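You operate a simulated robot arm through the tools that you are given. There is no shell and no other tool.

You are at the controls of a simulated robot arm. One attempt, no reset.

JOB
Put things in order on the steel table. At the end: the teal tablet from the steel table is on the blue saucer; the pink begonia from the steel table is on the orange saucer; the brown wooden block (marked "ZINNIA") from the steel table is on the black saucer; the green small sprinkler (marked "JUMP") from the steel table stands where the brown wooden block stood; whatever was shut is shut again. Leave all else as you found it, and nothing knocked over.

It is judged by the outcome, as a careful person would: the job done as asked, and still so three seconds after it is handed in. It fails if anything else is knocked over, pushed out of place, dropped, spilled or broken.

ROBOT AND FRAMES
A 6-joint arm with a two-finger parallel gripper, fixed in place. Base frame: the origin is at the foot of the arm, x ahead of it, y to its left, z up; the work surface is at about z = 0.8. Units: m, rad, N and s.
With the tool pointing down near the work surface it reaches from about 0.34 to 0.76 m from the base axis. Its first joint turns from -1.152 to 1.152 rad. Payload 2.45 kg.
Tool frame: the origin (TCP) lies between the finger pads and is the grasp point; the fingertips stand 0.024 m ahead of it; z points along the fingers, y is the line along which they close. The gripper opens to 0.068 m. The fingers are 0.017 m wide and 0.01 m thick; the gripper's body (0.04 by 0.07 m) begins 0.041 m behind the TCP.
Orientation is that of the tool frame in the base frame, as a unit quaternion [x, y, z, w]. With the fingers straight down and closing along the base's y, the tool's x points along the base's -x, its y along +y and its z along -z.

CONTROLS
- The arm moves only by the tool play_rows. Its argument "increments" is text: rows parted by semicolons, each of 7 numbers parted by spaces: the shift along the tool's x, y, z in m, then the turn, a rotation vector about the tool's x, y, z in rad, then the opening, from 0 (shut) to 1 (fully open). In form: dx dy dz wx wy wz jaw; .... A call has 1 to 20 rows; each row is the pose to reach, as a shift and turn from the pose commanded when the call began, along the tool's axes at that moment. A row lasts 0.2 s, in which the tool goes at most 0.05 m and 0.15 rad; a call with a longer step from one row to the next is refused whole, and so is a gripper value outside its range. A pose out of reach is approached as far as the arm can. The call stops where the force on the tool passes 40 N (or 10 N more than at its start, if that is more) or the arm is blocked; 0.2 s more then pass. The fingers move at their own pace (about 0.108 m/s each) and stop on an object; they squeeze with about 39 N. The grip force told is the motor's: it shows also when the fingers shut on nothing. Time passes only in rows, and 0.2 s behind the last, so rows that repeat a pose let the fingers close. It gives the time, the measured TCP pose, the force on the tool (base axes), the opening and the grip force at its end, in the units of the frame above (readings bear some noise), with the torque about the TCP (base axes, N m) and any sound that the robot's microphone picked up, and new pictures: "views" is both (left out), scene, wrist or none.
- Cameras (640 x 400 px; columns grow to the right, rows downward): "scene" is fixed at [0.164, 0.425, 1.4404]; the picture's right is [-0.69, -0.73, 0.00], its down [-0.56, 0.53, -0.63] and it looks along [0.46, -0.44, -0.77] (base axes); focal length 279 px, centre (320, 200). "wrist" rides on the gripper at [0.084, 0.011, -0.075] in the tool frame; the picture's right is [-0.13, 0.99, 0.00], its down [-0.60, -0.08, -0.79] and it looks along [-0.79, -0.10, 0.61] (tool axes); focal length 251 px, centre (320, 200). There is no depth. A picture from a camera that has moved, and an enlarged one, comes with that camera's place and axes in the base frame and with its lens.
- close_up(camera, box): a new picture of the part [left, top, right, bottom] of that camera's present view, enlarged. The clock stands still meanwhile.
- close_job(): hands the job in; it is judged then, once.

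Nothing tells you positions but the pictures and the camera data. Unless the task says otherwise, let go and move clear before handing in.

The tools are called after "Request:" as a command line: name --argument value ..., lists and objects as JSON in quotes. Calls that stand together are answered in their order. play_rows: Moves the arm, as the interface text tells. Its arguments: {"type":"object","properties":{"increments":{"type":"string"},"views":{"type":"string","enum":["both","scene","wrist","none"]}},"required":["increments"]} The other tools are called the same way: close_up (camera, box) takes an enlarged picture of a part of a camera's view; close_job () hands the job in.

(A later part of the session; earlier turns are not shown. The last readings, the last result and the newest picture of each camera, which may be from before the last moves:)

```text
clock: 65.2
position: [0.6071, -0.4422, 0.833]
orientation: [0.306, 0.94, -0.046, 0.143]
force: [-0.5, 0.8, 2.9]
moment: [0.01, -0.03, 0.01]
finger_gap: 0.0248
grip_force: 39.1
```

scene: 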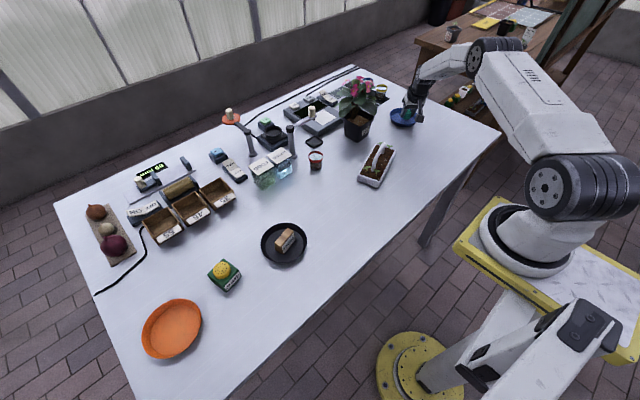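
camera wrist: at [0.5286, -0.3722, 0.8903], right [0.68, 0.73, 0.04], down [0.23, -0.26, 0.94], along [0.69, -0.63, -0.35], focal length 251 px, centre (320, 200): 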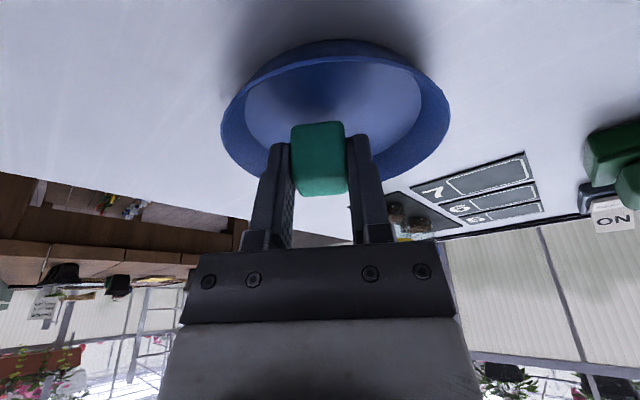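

The tablet has touched the saucer floor. I'll open partway and lift straight up slowly.

Request:
play_rows --increments "0 0 0 0 0 0 0.5; 0 0 0 0 0 0 0.6; 0 0 0 0 0 0 0.6; -0.003 0 -0.0096 0 0 0 0.6; -0.0089 0 -0.0287 0 0 0 0.6; -0.0148 0 -0.0478 0 0 0 0.6; -0.0207 0 -0.0669 0 0 0 0.8; -0.0266 0 -0.086 0 0 0 1; -0.0266 0 -0.086 0 0 0 1"

Request:
close_up --camera "scene" --box '[375, 95, 445, 160]'

```text
clock: 67.2
position: [0.6043, -0.4419, 0.9234]
orientation: [0.306, 0.94, -0.046, 0.141]
force: [0.3, 0.0, -0.2]
moment: [0.02, -0.02, 0.02]
finger_gap: 0.0678
grip_force: 0.0
camera wrist: at [0.5271, -0.3728, 0.9696], right [0.68, 0.73, 0.04], down [0.23, -0.26, 0.94], along [0.69, -0.63, -0.35], focal length 251 px, centre (320, 200)
```

scene: 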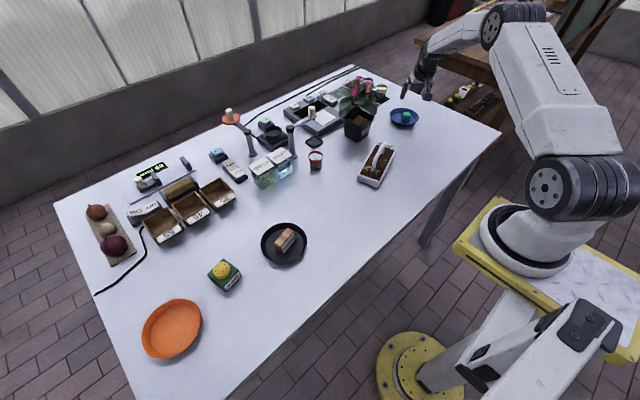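
wrist: 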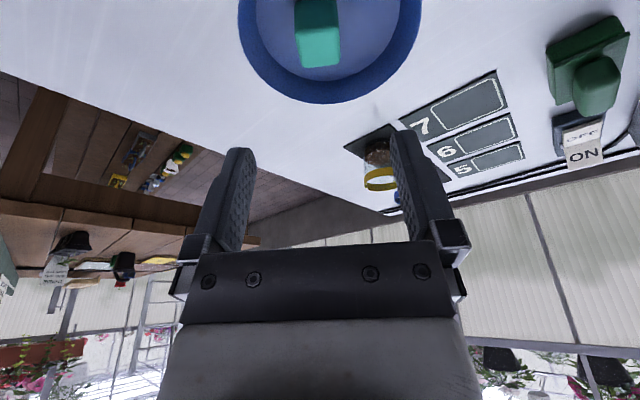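

```text
6.15 times, centred on (410, 128) of scene
camera zoom: at [0.164, 0.425, 1.4404], right [-0.69, -0.73, 0.0], down [-0.56, 0.53, -0.63], along [0.46, -0.44, -0.77], focal length 1715 px, centre (-234, 646)
```

zoom: 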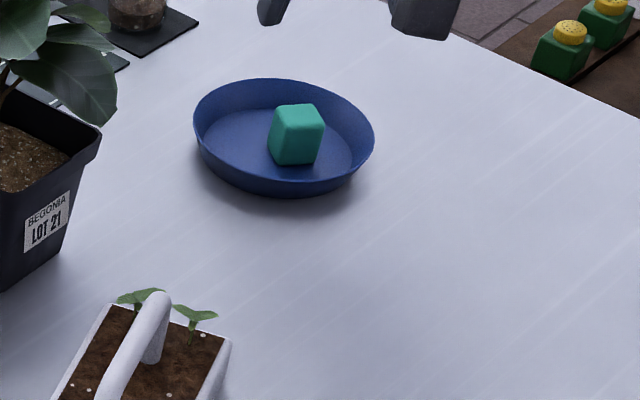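

The tablet is on the blue saucer and the saucer is in place. That leaves the begonia, so I'll retract and get a good wrist view of the pot to measure its width before choosing a grip.

Request:
play_rows --increments "0.0198 0 -0.0201 0 0.05 0 1; 0.0395 0 -0.0401 0 0.1 0 1; 0.0593 0 -0.0602 0 0.15 0 1; 0.079 0 -0.0803 0 0.2 0 1; 0.0988 0 -0.1003 0 0.25 0 1; 0.1185 0 -0.1204 0 0.3 0 1; 0.1185 0 -0.1204 0 0.3 0 1" --views "none"

```text
clock: 68.8
position: [0.4844, -0.3536, 1.0033]
orientation: [0.311, 0.95, 0.0, 0.0]
force: [-0.9, -0.1, -0.7]
moment: [0.0, 0.01, -0.03]
finger_gap: 0.0678
grip_force: 0.1
```

Request:
play_rows --increments "0.0227 0.0213 0 0 0 -0.045 1; 0.0453 0.0427 0 0 0 -0.09 1; 0.068 0.064 0 0 0 -0.135 1; 0.0907 0.0853 0 0 0 -0.18 1; 0.1133 0.1067 0 0 0 -0.225 1; 0.136 0.128 0 0 0 -0.27 1; 0.136 0.128 0 0 0 -0.27 1"

Request:
close_up --camera "wrist" --box '[200, 60, 460, 260]'

Request:
close_up --camera "scene" --box '[325, 65, 405, 150]'

```text
clock: 70.4
position: [0.4505, -0.1706, 1.0029]
orientation: [0.178, 0.984, 0.0, 0.0]
force: [0.7, -0.2, 0.4]
moment: [-0.04, 0.01, 0.01]
finger_gap: 0.0679
grip_force: 0.1
camera wrist: at [0.3756, -0.13, 1.0775], right [0.47, 0.88, 0.0], down [0.54, -0.29, 0.79], along [0.7, -0.37, -0.61], focal length 251 px, centre (320, 200)
```

scene: 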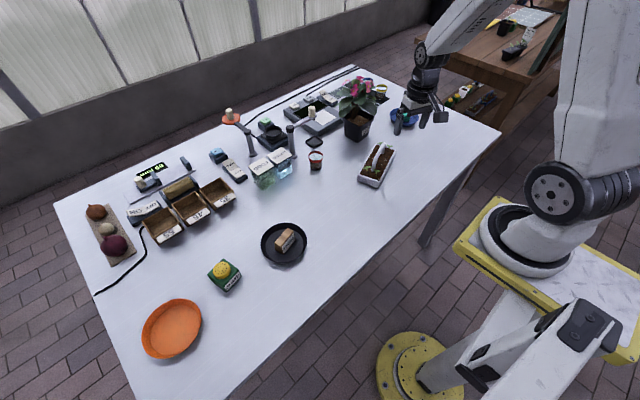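
wrist: 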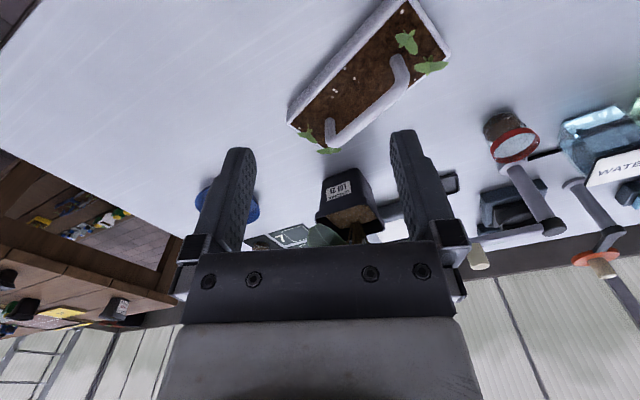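

```text
2.00 times, centred on (330, 160) of wrist
camera zoom: at [0.3756, -0.13, 1.0775], right [0.47, 0.88, 0.0], down [0.54, -0.29, 0.79], along [0.7, -0.37, -0.61], focal length 503 px, centre (300, 280)
```

zoom: 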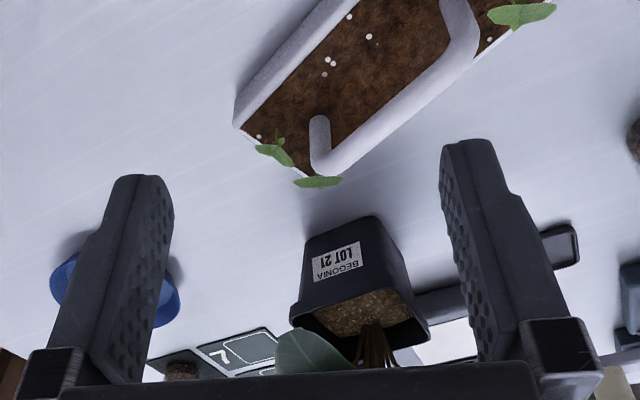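

```text
4.71 times, centred on (365, 108) of scene
camera zoom: at [0.164, 0.425, 1.4404], right [-0.69, -0.73, 0.0], down [-0.56, 0.53, -0.63], along [0.46, -0.44, -0.77], focal length 1312 px, centre (108, 635)
```

zoom: 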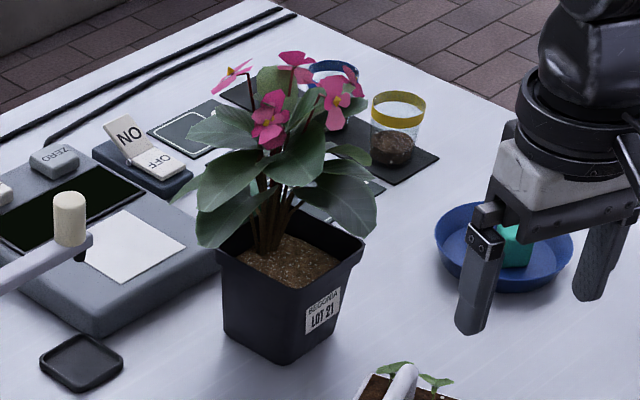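

The pot rim is about 80 mm wide, which is more than the 68 mm jaw opening. I'll probably have to pinch the rim wall, so I need to see which part of the rim is clear of leaves. I'll raise the camera for a better angle.

Request:
play_rows --increments "0 0 -0.04 0 0 0 1; 0 0 -0.08 0 0 0 1; 0 0 -0.12 0 0 0 1; 0 0 -0.16 0 0 0 1; 0 0 -0.16 0 0 0 1" --views "wrist"

Request:
close_up --camera "wrist" --box '[240, 80, 440, 250]'

```text
clock: 71.6
position: [0.4528, -0.1695, 1.1633]
orientation: [0.179, 0.984, -0.001, 0.0]
force: [1.2, -0.1, 0.0]
moment: [-0.02, 0.0, 0.0]
finger_gap: 0.068
grip_force: 0.0
camera wrist: at [0.3772, -0.1295, 1.2387], right [0.47, 0.88, 0.0], down [0.54, -0.29, 0.79], along [0.7, -0.37, -0.61], focal length 251 px, centre (320, 200)
```

wrist: 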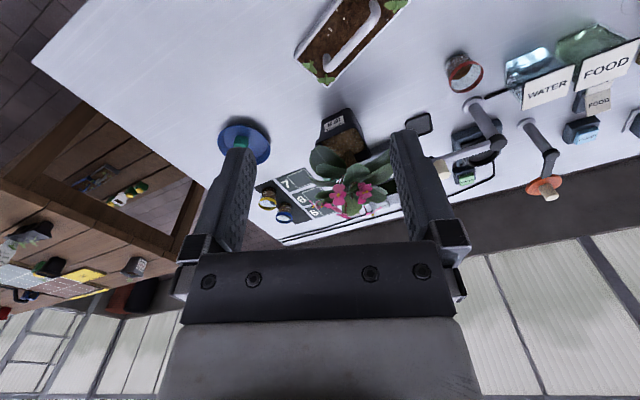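

```text
2.35 times, centred on (340, 165) of wrist
camera zoom: at [0.3772, -0.1295, 1.2387], right [0.47, 0.88, 0.0], down [0.54, -0.29, 0.79], along [0.7, -0.37, -0.61], focal length 592 px, centre (273, 282)
```

zoom: 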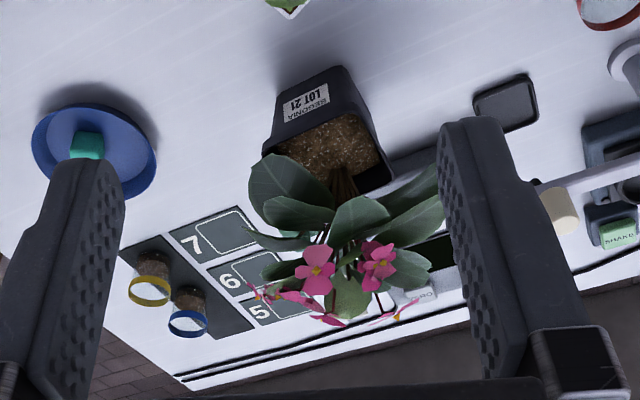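

Request:
close_up --camera "scene" --box '[335, 70, 395, 145]'

Request:
close_up --camera "wrist" --box '[295, 95, 405, 225]'

```text
5.33 times, centred on (365, 108) of scene
camera zoom: at [0.164, 0.425, 1.4404], right [-0.69, -0.73, 0.0], down [-0.56, 0.53, -0.63], along [0.46, -0.44, -0.77], focal length 1486 px, centre (80, 693)
```

zoom: 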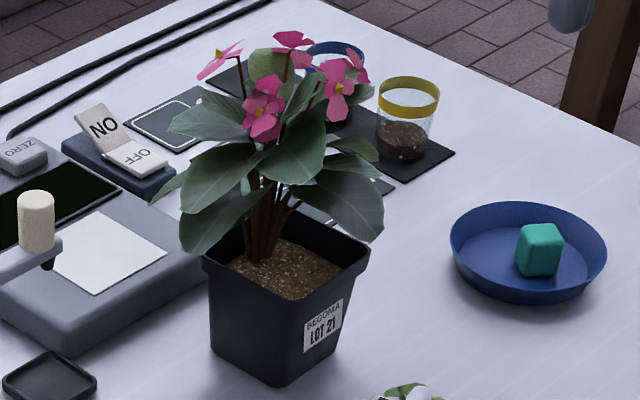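

```text
3.08 times, centred on (350, 160) of wrist
camera zoom: at [0.3772, -0.1295, 1.2387], right [0.47, 0.88, 0.0], down [0.54, -0.29, 0.79], along [0.7, -0.37, -0.61], focal length 774 px, centre (228, 323)
```

zoom: 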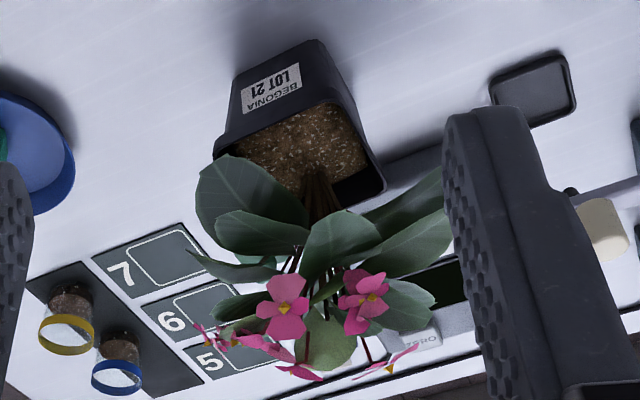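

The rim is about 77 mm square, centred near (0.678, −0.238), and its top is at about z = 0.88. The front end of the +y wall is clear of leaves, and the soil lies about 2 cm below the rim. I'll pinch that wall with the tool tilted outward, so first I'm going to a staging pose with the jaws partly open.

Request:
play_rows --increments "-0.0204 0.0009 0.0207 0 0 -0.072 0.35; -0.0408 0.0019 0.0413 0 0 -0.144 0.35; -0.0613 0.0028 0.062 0 0 -0.216 0.35; -0.0817 0.0038 0.0826 0 0 -0.288 0.35; -0.1021 0.0047 0.1033 0 0 -0.36 0.35; -0.1021 0.0047 0.1033 0 0 -0.36 0.35" --views "none"

Request:
play_rows --increments "-0.01 0 0.01 0 -0.1 0 0.35; -0.02 0 0.02 0 -0.2 0 0.35; -0.03 0 0.03 0 -0.3 0 0.35; -0.04 0 0.04 0 -0.4 0 0.35; -0.05 0 0.05 0 -0.5 0 0.35; -0.05 0 0.05 0 -0.5 0 0.35"

Request:
close_up --camera "wrist" --box '[200, 0, 440, 240]'

Request:
close_up --camera "scene" --box '[325, 60, 405, 150]'

```text
clock: 73.0
position: [0.5472, -0.2018, 1.0595]
orientation: [0.0, 1.0, 0.0, 0.001]
force: [0.2, 0.0, 0.5]
moment: [0.01, 0.02, 0.01]
finger_gap: 0.0235
grip_force: 0.0
```

```text
clock: 74.4
position: [0.5981, -0.2025, 1.0089]
orientation: [0.0, 0.969, -0.001, 0.248]
force: [-0.1, -0.7, 1.1]
moment: [-0.01, 0.0, -0.02]
finger_gap: 0.024
grip_force: 0.0
camera wrist: at [0.4878, -0.191, 1.0337], right [0.12, 0.99, 0.06], down [0.15, -0.08, 0.99], along [0.98, -0.1, -0.16], focal length 251 px, centre (320, 200)
```

scene: 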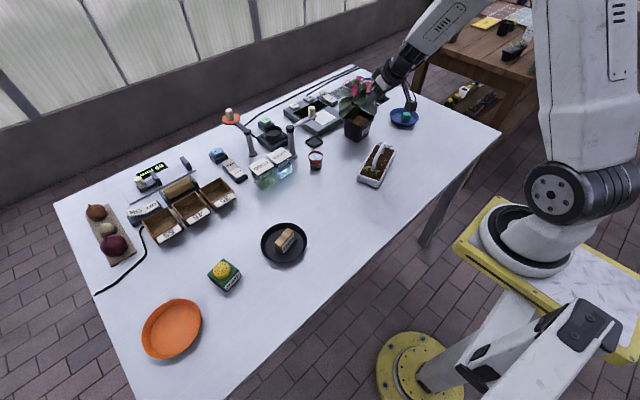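
wrist: 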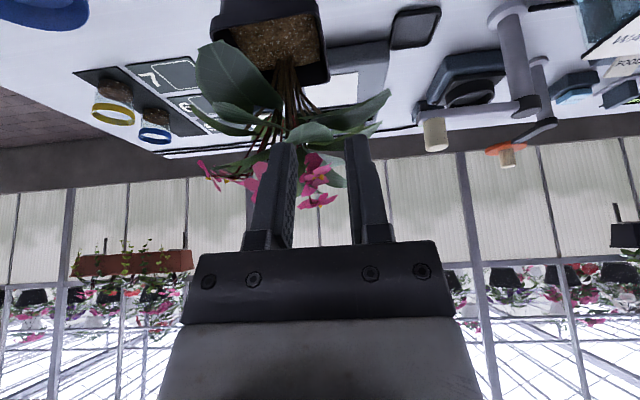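

```text
1.67 times, centred on (320, 120) of wrist
camera zoom: at [0.4878, -0.191, 1.0337], right [0.12, 0.99, 0.06], down [0.15, -0.08, 0.99], along [0.98, -0.1, -0.16], focal length 419 px, centre (320, 333)
```

zoom: 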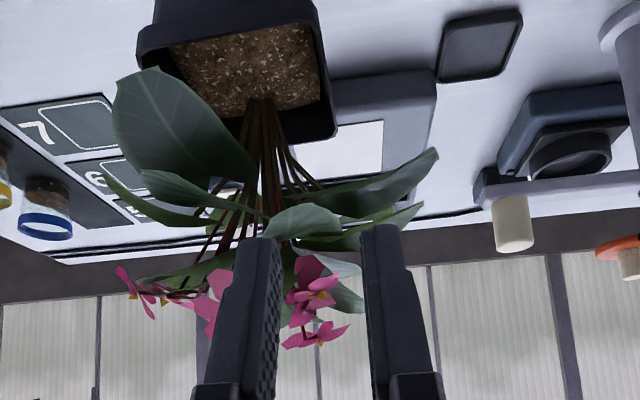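

```text
4.44 times, centred on (365, 105) of scene
camera zoom: at [0.164, 0.425, 1.4404], right [-0.69, -0.73, 0.0], down [-0.56, 0.53, -0.63], along [0.46, -0.44, -0.77], focal length 1239 px, centre (120, 622)
```

zoom: 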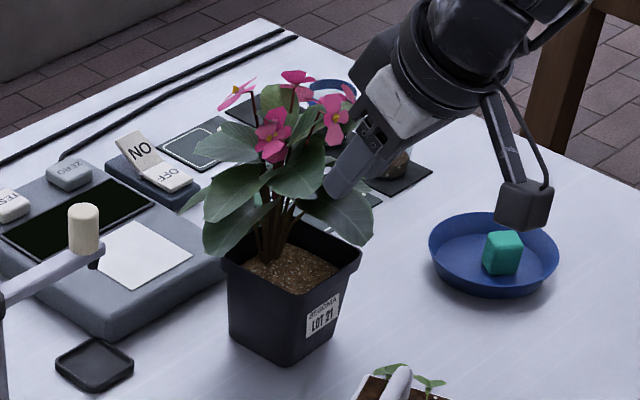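

From here the front part of the +y wall is open and the nearest leaf is about 5 cm above it. I'll advance along the finger direction, stop short, and check alignment.

Request:
play_rows --increments "0.0121 0.0015 0 0 0 0 0.35; 0.0121 0.0015 0.02 0 0 0 0.35; 0.0121 0.0015 0.04 0 0 0 0.35; 0.0121 0.0015 0.06 0 0 0 0.35; 0.0121 0.0015 0.08 0 0 0 0.35; 0.0121 0.0015 0.092 0 0 0 0.35; 0.0121 0.0015 0.092 0 0 0 0.35"

Request:
close_up --camera "wrist" --box '[220, 40, 420, 250]'

Request:
close_up --camera "scene" --box '[335, 70, 405, 150]'

```text
clock: 76.0
position: [0.6332, -0.1993, 0.9222]
orientation: [-0.001, 0.969, -0.001, 0.247]
force: [0.0, 0.4, 0.1]
moment: [0.02, 0.0, 0.01]
finger_gap: 0.0237
grip_force: 0.1
camera wrist: at [0.5223, -0.1881, 0.9482], right [0.11, 0.99, 0.06], down [0.15, -0.08, 0.99], along [0.98, -0.1, -0.16], focal length 251 px, centre (320, 200)
```

scene: 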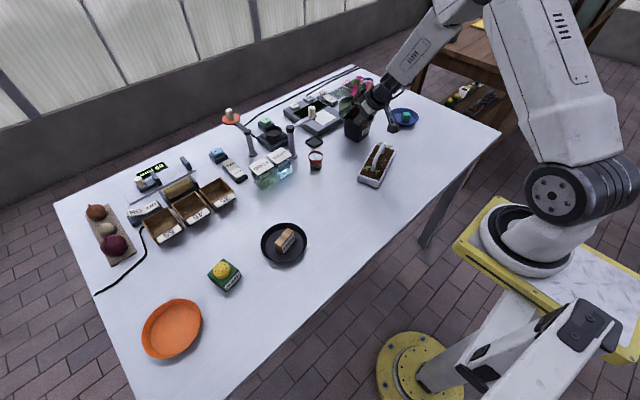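
wrist: 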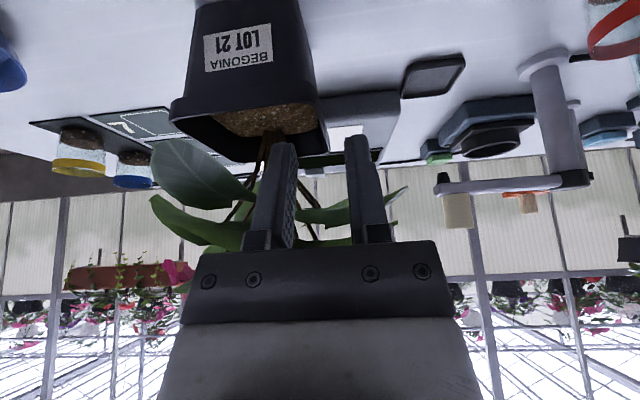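

```text
1.90 times, centred on (320, 145) of wrist
camera zoom: at [0.5223, -0.1881, 0.9482], right [0.11, 0.99, 0.06], down [0.15, -0.08, 0.99], along [0.98, -0.1, -0.16], focal length 479 px, centre (320, 305)
```

zoom: 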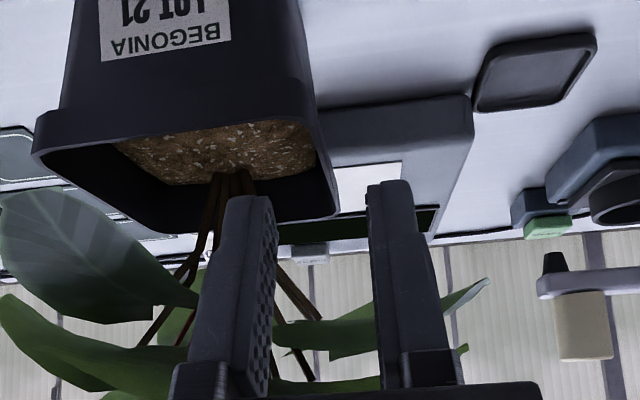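

```text
5.00 times, centred on (370, 110) of scene
camera zoom: at [0.164, 0.425, 1.4404], right [-0.69, -0.73, 0.0], down [-0.56, 0.53, -0.63], along [0.46, -0.44, -0.77], focal length 1394 px, centre (70, 650)
```

zoom: 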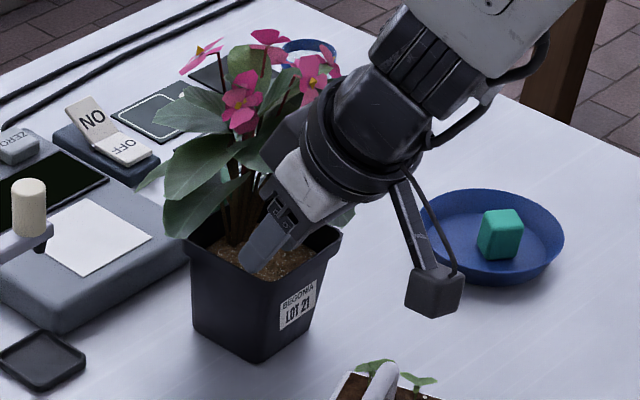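

Alignment looks right: the wall's outer face is at y ≈ −0.1975, between the two fingers. I'll go on in small steps and watch the force.

Request:
play_rows --increments "0 -0.001 0.008 0 0 0 0.35; 0 -0.001 0.016 0 0 0 0.35; 0 -0.001 0.024 0 0 0 0.35; 0 -0.001 0.03 0 0 0 0.35; 0 -0.001 0.03 0 0 0 0.35"

Request:
close_up --camera "wrist" --box '[220, 40, 420, 250]'

Request:
close_up --camera "scene" --box '[335, 70, 405, 150]'

```text
clock: 77.2
position: [0.6463, -0.2008, 0.8953]
orientation: [0.0, 0.969, -0.001, 0.249]
force: [-0.3, 0.7, -0.2]
moment: [0.01, 0.03, 0.01]
finger_gap: 0.0235
grip_force: 0.0
camera wrist: at [0.5362, -0.1901, 0.9217], right [0.11, 0.99, 0.06], down [0.15, -0.08, 0.99], along [0.98, -0.1, -0.16], focal length 251 px, centre (320, 200)
```

scene: 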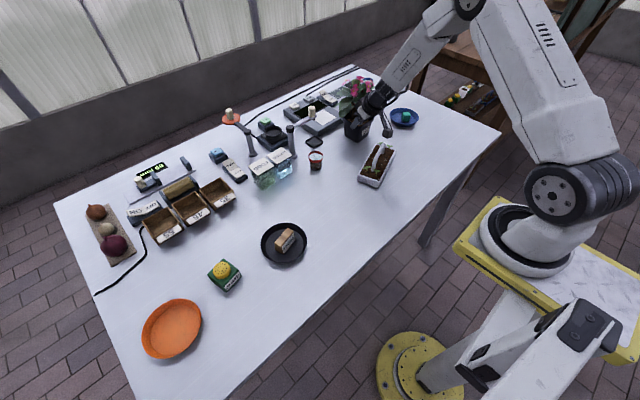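
wrist: 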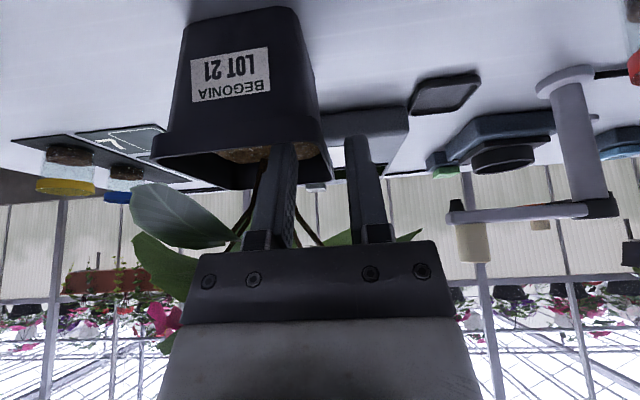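

```text
1.90 times, centred on (320, 145) of wrist
camera zoom: at [0.5362, -0.1901, 0.9217], right [0.11, 0.99, 0.06], down [0.15, -0.08, 0.99], along [0.98, -0.1, -0.16], focal length 479 px, centre (320, 305)
```

zoom: 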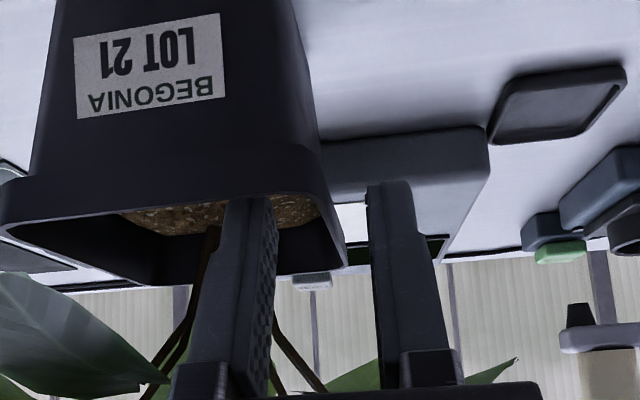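

```text
5.00 times, centred on (370, 110) of scene
camera zoom: at [0.164, 0.425, 1.4404], right [-0.69, -0.73, 0.0], down [-0.56, 0.53, -0.63], along [0.46, -0.44, -0.77], focal length 1394 px, centre (70, 650)
```

zoom: 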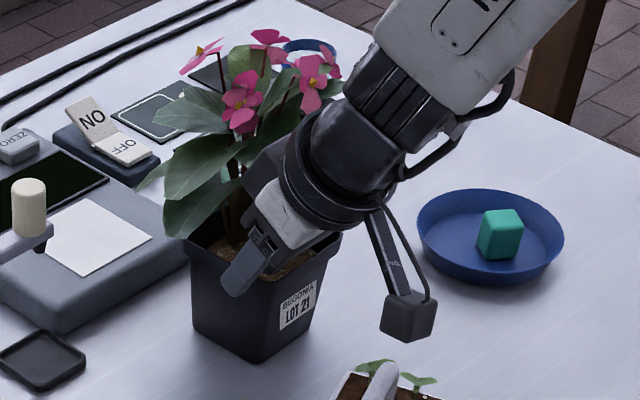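

Request:
play_rows --increments "0 0 0.003 0 0 0 0.35; 0 0 0.006 0 0 0 0.35; 0 0 0.006 0 0 0 0.25; 0 0 0.006 0 0 0 0.18; 0 0 0.006 0 0 0 0.12; 0 0 0.006 0 0 0 0.06; 0 0 0.006 0 0 0 0; 0 0 0.006 0 0 0 0"

Request:
close_up --camera "wrist" --box '[220, 40, 420, 250]'

Request:
close_up --camera "scene" --box '[335, 70, 405, 150]'

```text
clock: 79.0
position: [0.649, -0.2009, 0.8926]
orientation: [0.0, 0.969, -0.001, 0.249]
force: [1.9, 0.8, 3.6]
moment: [-0.38, -0.22, 0.32]
finger_gap: 0.0033
grip_force: 27.5
camera wrist: at [0.5392, -0.1905, 0.9169], right [0.11, 0.99, 0.06], down [0.15, -0.08, 0.99], along [0.98, -0.1, -0.16], focal length 251 px, centre (320, 200)
```

scene: 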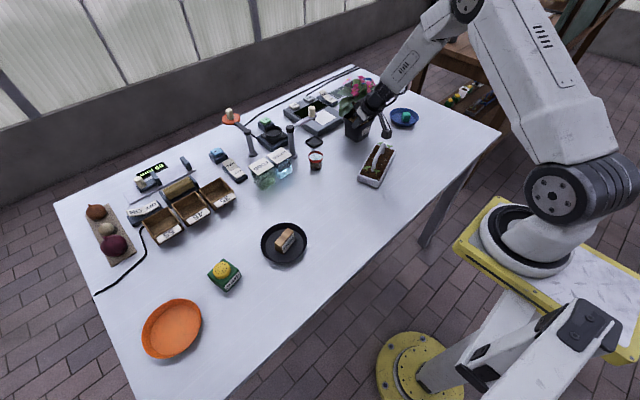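
wrist: 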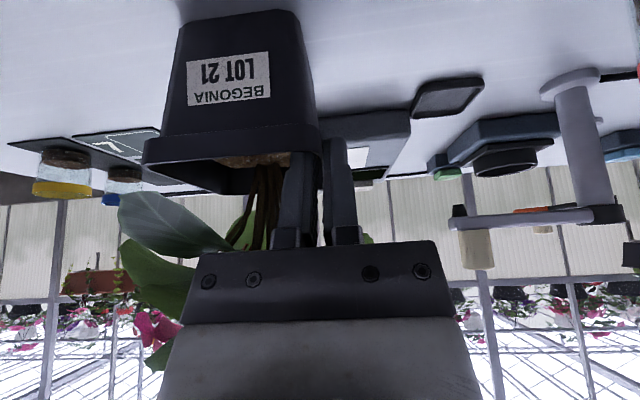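

```text
1.90 times, centred on (320, 145) of wrist
camera zoom: at [0.5392, -0.1905, 0.9169], right [0.11, 0.99, 0.06], down [0.15, -0.08, 0.99], along [0.98, -0.1, -0.16], focal length 479 px, centre (320, 305)
```

zoom: 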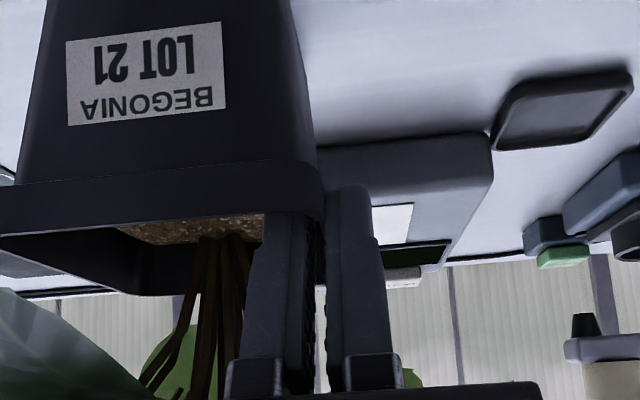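

```text
5.00 times, centred on (370, 110) of scene
camera zoom: at [0.1639, 0.425, 1.4404], right [-0.69, -0.73, 0.0], down [-0.56, 0.53, -0.63], along [0.46, -0.44, -0.77], focal length 1394 px, centre (70, 650)
```

zoom: 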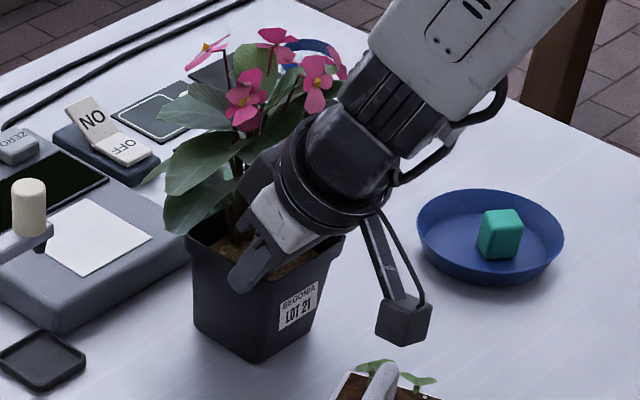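

The wall, about 3 mm thick, is pinched. I'll let the grip settle, then try a very small lift.

Request:
play_rows --increments "0 0 0 0 0 0 0; 0 0 0 0 0 0 0; 0 0 0 0 0 0 0" --views "none"

```text
clock: 79.8
position: [0.6487, -0.2017, 0.8905]
orientation: [0.0, 0.969, -0.001, 0.248]
force: [-1.4, 1.2, 4.9]
moment: [-0.37, 0.31, -0.17]
finger_gap: 0.0034
grip_force: 26.7
```

Request:
play_rows --increments "-0.0012 0 -0.0022 0 0 0 0; -0.0024 0 -0.0044 0 0 0 0; -0.0036 0 -0.0066 0 0 0 0; -0.0048 0 -0.0088 0 0 0 0; -0.0072 0 -0.0132 0 0 0 0; -0.0072 0 -0.0132 0 0 0 0"

Request:
close_up --camera "wrist" --box '[140, 0, 420, 250]'

Request:
close_up --camera "scene" --box '[335, 70, 405, 150]'

```text
clock: 81.2
position: [0.6487, -0.2017, 0.9066]
orientation: [0.0, 0.969, 0.0, 0.248]
force: [0.0, 0.4, -2.6]
moment: [0.07, 0.1, 0.03]
finger_gap: 0.0026
grip_force: 26.4
camera wrist: at [0.5384, -0.1903, 0.9317], right [0.11, 0.99, 0.06], down [0.15, -0.08, 0.99], along [0.98, -0.1, -0.16], focal length 251 px, centre (320, 200)
```

scene: 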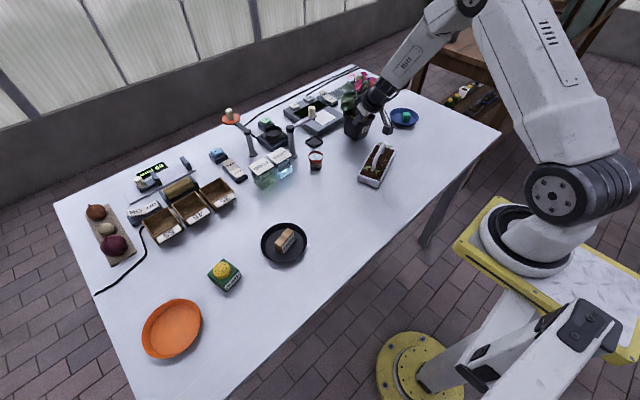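
wrist: 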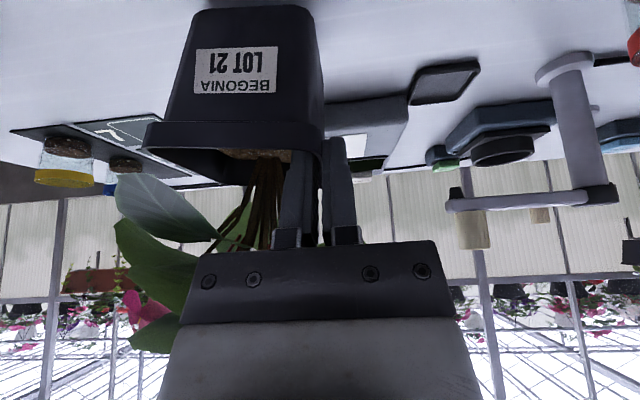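

```text
1.60 times, centred on (280, 125) of wrist
camera zoom: at [0.5384, -0.1903, 0.9317], right [0.11, 0.99, 0.06], down [0.15, -0.08, 0.99], along [0.98, -0.1, -0.16], focal length 402 px, centre (384, 320)
```

zoom: 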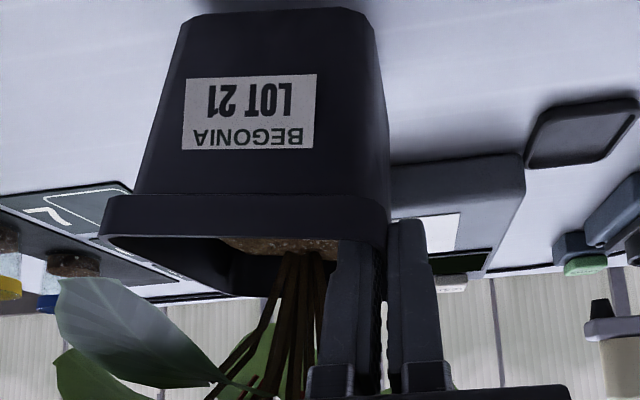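

```text
5.00 times, centred on (370, 110) of scene
camera zoom: at [0.1641, 0.4249, 1.4404], right [-0.69, -0.73, 0.0], down [-0.56, 0.53, -0.63], along [0.46, -0.44, -0.77], focal length 1394 px, centre (70, 650)
```

zoom: 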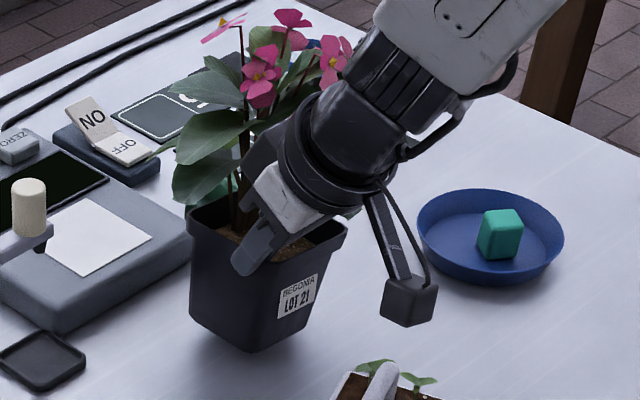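

The pot is off the table and hanging nearly upright, with a load of about 2.6 N. Before going further I'll hold still and check that it isn't slipping.

Request:
play_rows --increments "0 0 0 0 0 0 0; 0 0 0 0 0 0 0; 0 0 0 0 0 0 0; 0 0 0 0 0 0 0; 0 0 0 0 0 0 0" --views "none"

Request:
close_up --camera "wrist" --box '[140, 0, 420, 250]'

Request:
close_up --camera "scene" --box '[335, 70, 405, 150]'

```text
clock: 82.4
position: [0.6487, -0.2008, 0.9077]
orientation: [-0.001, 0.969, 0.0, 0.248]
force: [0.9, -0.7, -2.2]
moment: [0.12, 0.05, 0.02]
finger_gap: 0.0028
grip_force: 26.5
```

```text
1.60 times, centred on (280, 125) of wrist
camera zoom: at [0.5386, -0.1903, 0.9318], right [0.11, 0.99, 0.06], down [0.15, -0.08, 0.99], along [0.98, -0.1, -0.16], focal length 402 px, centre (384, 320)
```

zoom: 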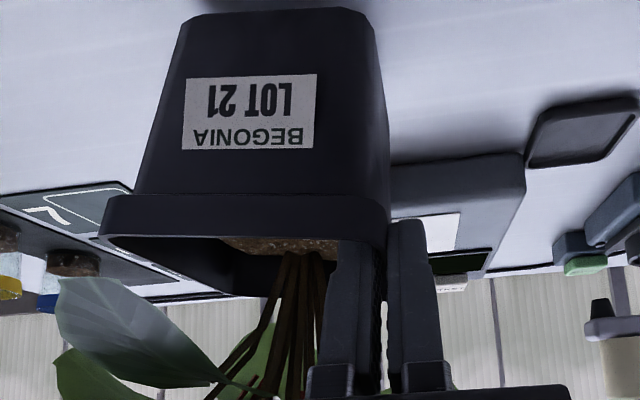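

```text
5.00 times, centred on (370, 110) of scene
camera zoom: at [0.1641, 0.4249, 1.4404], right [-0.69, -0.73, 0.0], down [-0.56, 0.53, -0.63], along [0.46, -0.44, -0.77], focal length 1394 px, centre (70, 650)
```

zoom: 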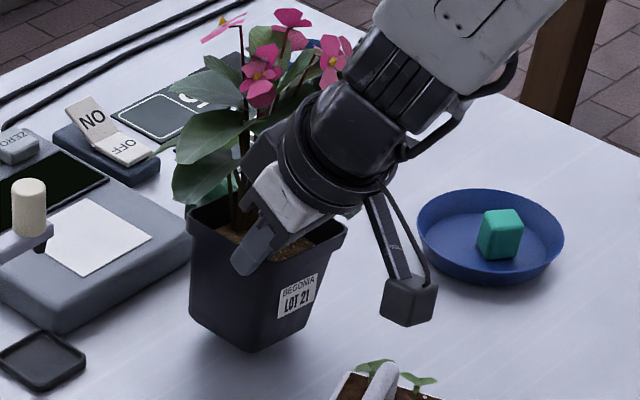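

The grip is holding. I'll lift the pot slowly and straight up, well above everything on the table, and check it again.

Request:
play_rows --increments "-0.0048 0 -0.0088 0 0 0 0; -0.0115 0 -0.021 0 0 0 0; -0.0202 0 -0.0368 0 0 0 0; -0.0298 0 -0.0544 0 0 0 0; -0.0394 0 -0.0719 0 0 0 0; -0.049 0 -0.0895 0 0 0 0; -0.0586 0 -0.107 0 0 0 0; -0.0682 0 -0.1245 0 0 0 0; -0.0769 0 -0.1403 0 0 0 0; -0.0841 0 -0.1535 0 0 0 0; -0.0889 0 -0.1622 0 0 0 0; -0.0889 0 -0.1622 0 0 0 0"

Request:
close_up --camera "wrist" --box '[140, 0, 420, 250]'

Request:
close_up --camera "scene" --box '[325, 20, 445, 150]'

```text
clock: 85.0
position: [0.6504, -0.2022, 1.0913]
orientation: [0.0, 0.969, -0.001, 0.249]
force: [-0.3, -0.4, -2.7]
moment: [0.06, 0.04, 0.04]
finger_gap: 0.0025
grip_force: 27.3
camera wrist: at [0.5389, -0.1908, 1.1162], right [0.11, 0.99, 0.06], down [0.15, -0.08, 0.99], along [0.98, -0.1, -0.16], focal length 251 px, centre (320, 200)
```

scene: 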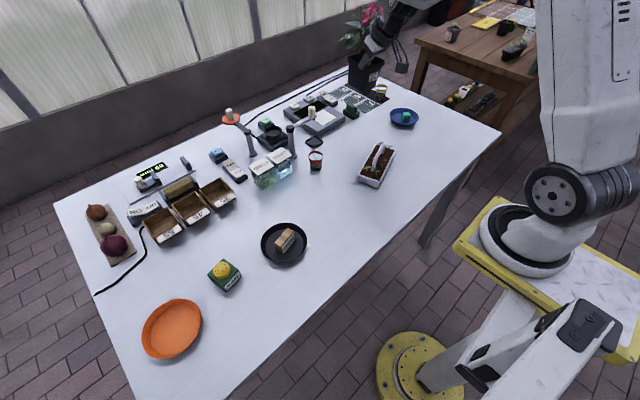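
wrist: 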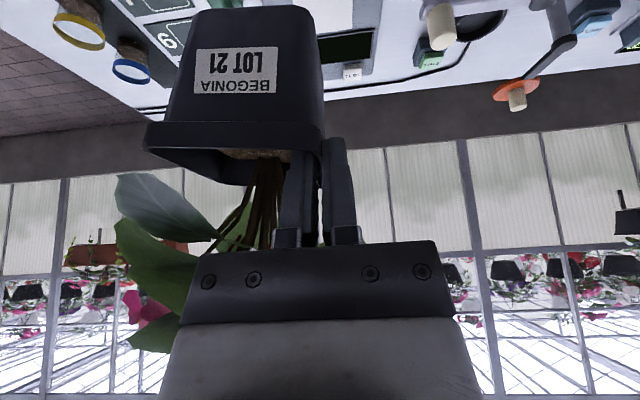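

```text
1.60 times, centred on (280, 125) of wrist
camera zoom: at [0.5389, -0.1908, 1.1162], right [0.11, 0.99, 0.06], down [0.15, -0.08, 0.99], along [0.98, -0.1, -0.16], focal length 402 px, centre (384, 320)
```

zoom: 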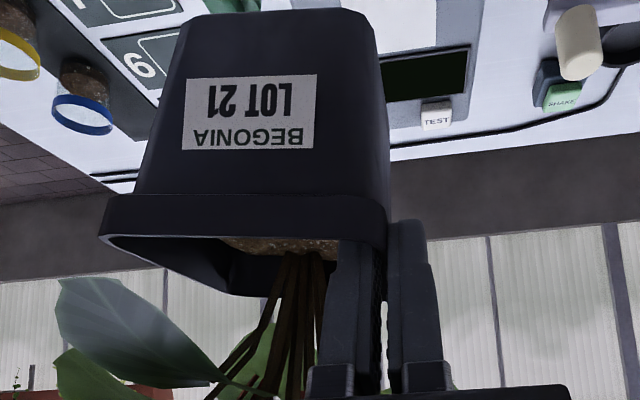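

```text
3.08 times, centred on (385, 85) of scene
camera zoom: at [0.1641, 0.4249, 1.4404], right [-0.69, -0.73, 0.0], down [-0.56, 0.53, -0.63], along [0.46, -0.44, -0.77], focal length 858 px, centre (120, 554)
```

zoom: 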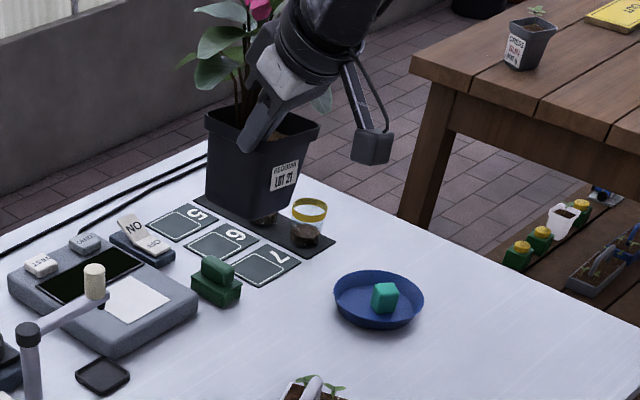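

The pot hasn't shifted in the grip. I'll swing it slowly around the base toward the orange saucer, first half of the arc.

Request:
play_rows --increments "-0.0060 0.0235 0.0033 -0.0173 0 -0.0316 0; -0.0112 0.0472 0.0062 -0.0346 0 -0.0631 0; -0.0157 0.0711 0.0086 -0.0519 0 -0.0947 0; -0.0194 0.0952 0.0106 -0.0692 0 -0.1263 0; -0.0224 0.1194 0.0123 -0.0865 0 -0.1579 0; -0.0246 0.1437 0.0135 -0.1038 0 -0.1894 0; -0.0260 0.1681 0.0142 -0.1211 0 -0.2210 0; -0.0266 0.1925 0.0146 -0.1384 0 -0.2526 0; -0.0265 0.2170 0.0145 -0.1557 0 -0.2841 0; -0.0256 0.2414 0.0140 -0.1730 0 -0.3157 0; -0.0239 0.2658 0.0131 -0.1903 0 -0.3473 0; -0.0215 0.2901 0.0118 -0.2076 0 -0.3789 0; -0.0182 0.3142 0.0100 -0.2249 0 -0.4104 0; -0.0143 0.3382 0.0078 -0.2422 0 -0.4420 0; -0.0096 0.3621 0.0052 -0.2595 0 -0.4736 0; -0.0041 0.3857 0.0023 -0.2768 0 -0.5052 0; -0.0041 0.3857 0.0023 -0.2768 0 -0.5052 0"

```text
clock: 88.6
position: [0.6533, 0.1851, 1.0916]
orientation: [-0.276, 0.929, 0.07, 0.238]
force: [-1.6, 0.6, -2.1]
moment: [0.05, 0.12, -0.01]
finger_gap: 0.0031
grip_force: 26.6
camera wrist: at [0.5545, 0.1342, 1.1159], right [-0.44, 0.89, 0.06], down [0.17, 0.02, 0.99], along [0.88, 0.45, -0.16], focal length 251 px, centre (320, 200)
```

scene: 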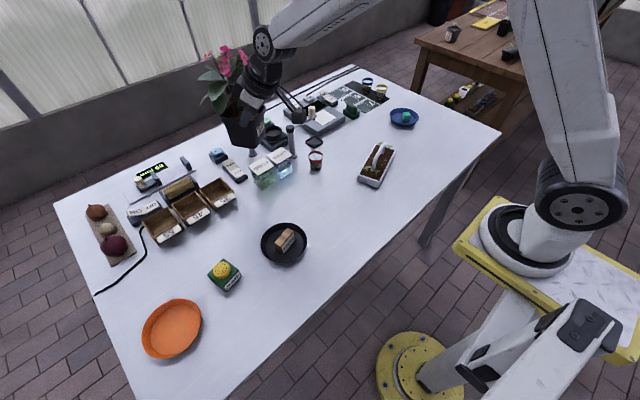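
wrist: 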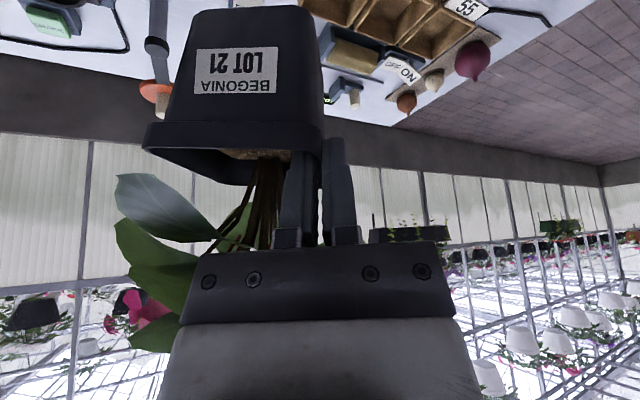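

Request:
play_rows --increments "-0.0060 0.0235 0.0033 -0.0173 0 -0.0316 0; -0.0112 0.0472 0.0062 -0.0346 0 -0.0631 0; -0.0157 0.0711 0.0086 -0.0519 0 -0.0947 0; -0.0194 0.0952 0.0106 -0.0692 0 -0.1263 0; -0.0224 0.1194 0.0123 -0.0865 0 -0.1579 0; -0.0246 0.1437 0.0135 -0.1038 0 -0.1894 0; -0.0260 0.1681 0.0142 -0.1211 0 -0.2210 0; -0.0266 0.1925 0.0146 -0.1384 0 -0.2526 0; -0.0265 0.2170 0.0145 -0.1557 0 -0.2841 0; -0.0256 0.2414 0.0140 -0.1730 0 -0.3157 0; -0.0239 0.2658 0.0131 -0.1903 0 -0.3473 0; -0.0215 0.2901 0.0118 -0.2076 0 -0.3789 0; -0.0182 0.3142 0.0100 -0.2249 0 -0.4104 0; -0.0143 0.3382 0.0078 -0.2422 0 -0.4420 0; -0.0096 0.3621 0.0052 -0.2595 0 -0.4736 0; -0.0041 0.3857 0.0023 -0.2768 0 -0.5052 0; -0.0041 0.3857 0.0023 -0.2768 0 -0.5052 0"

Request:
close_up --camera "scene" --box '[60, 190, 280, 370]'

Request:
close_up --camera "wrist" --box '[100, 0, 420, 250]'

```text
clock: 92.2
position: [0.4489, 0.5112, 1.0893]
orientation: [-0.528, 0.813, 0.134, 0.207]
force: [0.0, 0.4, -2.1]
moment: [-0.02, 0.12, 0.01]
finger_gap: 0.0024
grip_force: 26.8
camera wrist: at [0.3925, 0.4157, 1.1145], right [-0.86, 0.51, 0.06], down [0.13, 0.1, 0.99], along [0.49, 0.86, -0.16], focal length 251 px, centre (320, 200)
```

scene: 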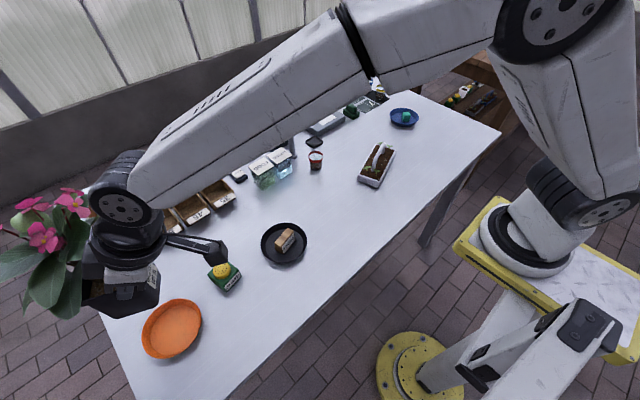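
wrist: 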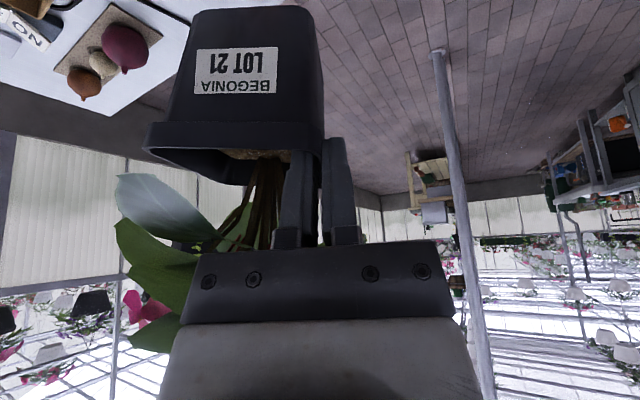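

```text
2.22 times, centred on (170, 280) of scene
camera zoom: at [0.164, 0.425, 1.4404], right [-0.69, -0.73, 0.0], down [-0.56, 0.53, -0.63], along [0.46, -0.44, -0.77], focal length 619 px, centre (653, 22)
```

zoom: 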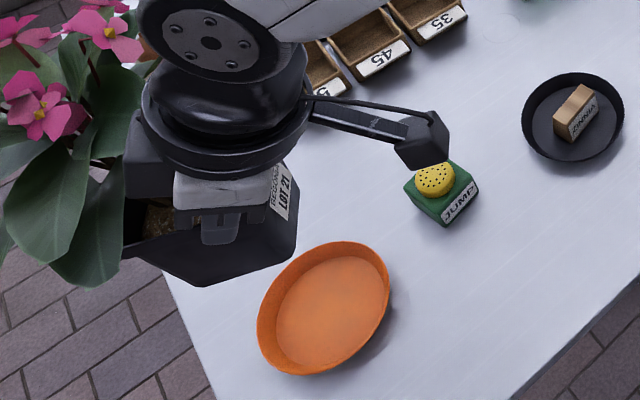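

```text
1.60 times, centred on (260, 125) of wrist
camera zoom: at [0.3925, 0.4157, 1.1145], right [-0.86, 0.51, 0.06], down [0.13, 0.1, 0.99], along [0.49, 0.86, -0.16], focal length 402 px, centre (416, 320)
```

zoom: 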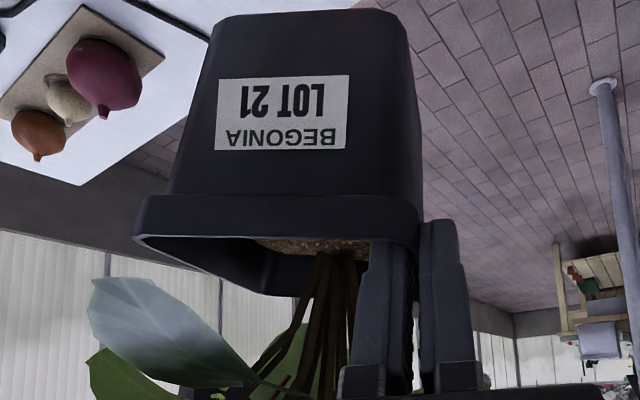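

The pot has arrived above the orange saucer. I'll shift a little to centre its base over the saucer, at about (0.499, 0.541), and lower it partway to check alignment with the scene camera.

Request:
play_rows --increments "-0.0089 -0.0002 0.0049 0 0 0 0; -0.0178 -0.0004 0.0097 0 0 0 0; -0.0106 -0.0004 0.0229 0 0 0 0; -0.0035 -0.0004 0.0361 0 0 0 0; 0.0061 -0.0004 0.0537 0 0 0 0; 0.0157 -0.0004 0.0713 0 0 0 0; 0.0252 -0.0004 0.0889 0 0 0 0; 0.03 -0.0004 0.0977 0 0 0 0; 0.03 -0.0004 0.0977 0 0 0 0"

Request:
close_up --camera "scene" --box '[90, 240, 240, 370]'

Request:
close_up --camera "wrist" --box '[100, 0, 420, 250]'

```text
clock: 94.2
position: [0.4568, 0.5305, 0.9907]
orientation: [-0.528, 0.812, 0.135, 0.207]
force: [0.4, 0.3, -2.9]
moment: [-0.05, 0.11, -0.01]
finger_gap: 0.0024
grip_force: 26.4
camera wrist: at [0.4026, 0.4341, 1.0159], right [-0.86, 0.51, 0.06], down [0.13, 0.1, 0.99], along [0.49, 0.86, -0.16], focal length 251 px, centre (320, 200)
```

scene: 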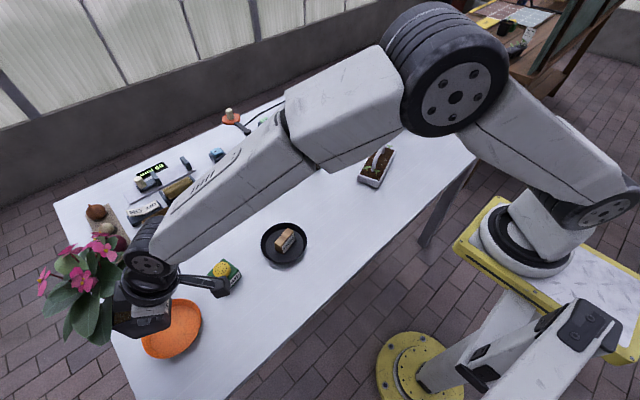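
wrist: 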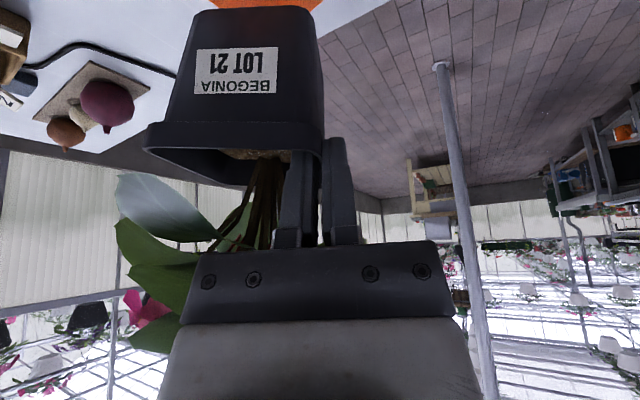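

```text
3.08 times, centred on (165, 305) of scene
camera zoom: at [0.1641, 0.425, 1.4404], right [-0.69, -0.73, 0.0], down [-0.56, 0.53, -0.63], along [0.46, -0.44, -0.77], focal length 858 px, centre (797, -123)
```

zoom: 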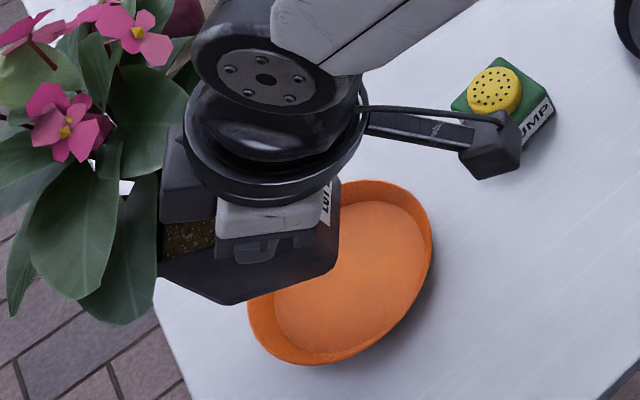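

```text
1.60 times, centred on (260, 125) of wrist
camera zoom: at [0.4026, 0.4341, 1.0159], right [-0.86, 0.51, 0.06], down [0.13, 0.1, 0.99], along [0.49, 0.86, -0.16], focal length 402 px, centre (416, 320)
```

zoom: 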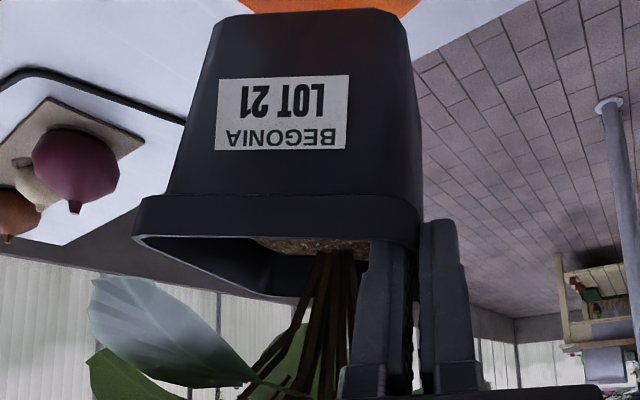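

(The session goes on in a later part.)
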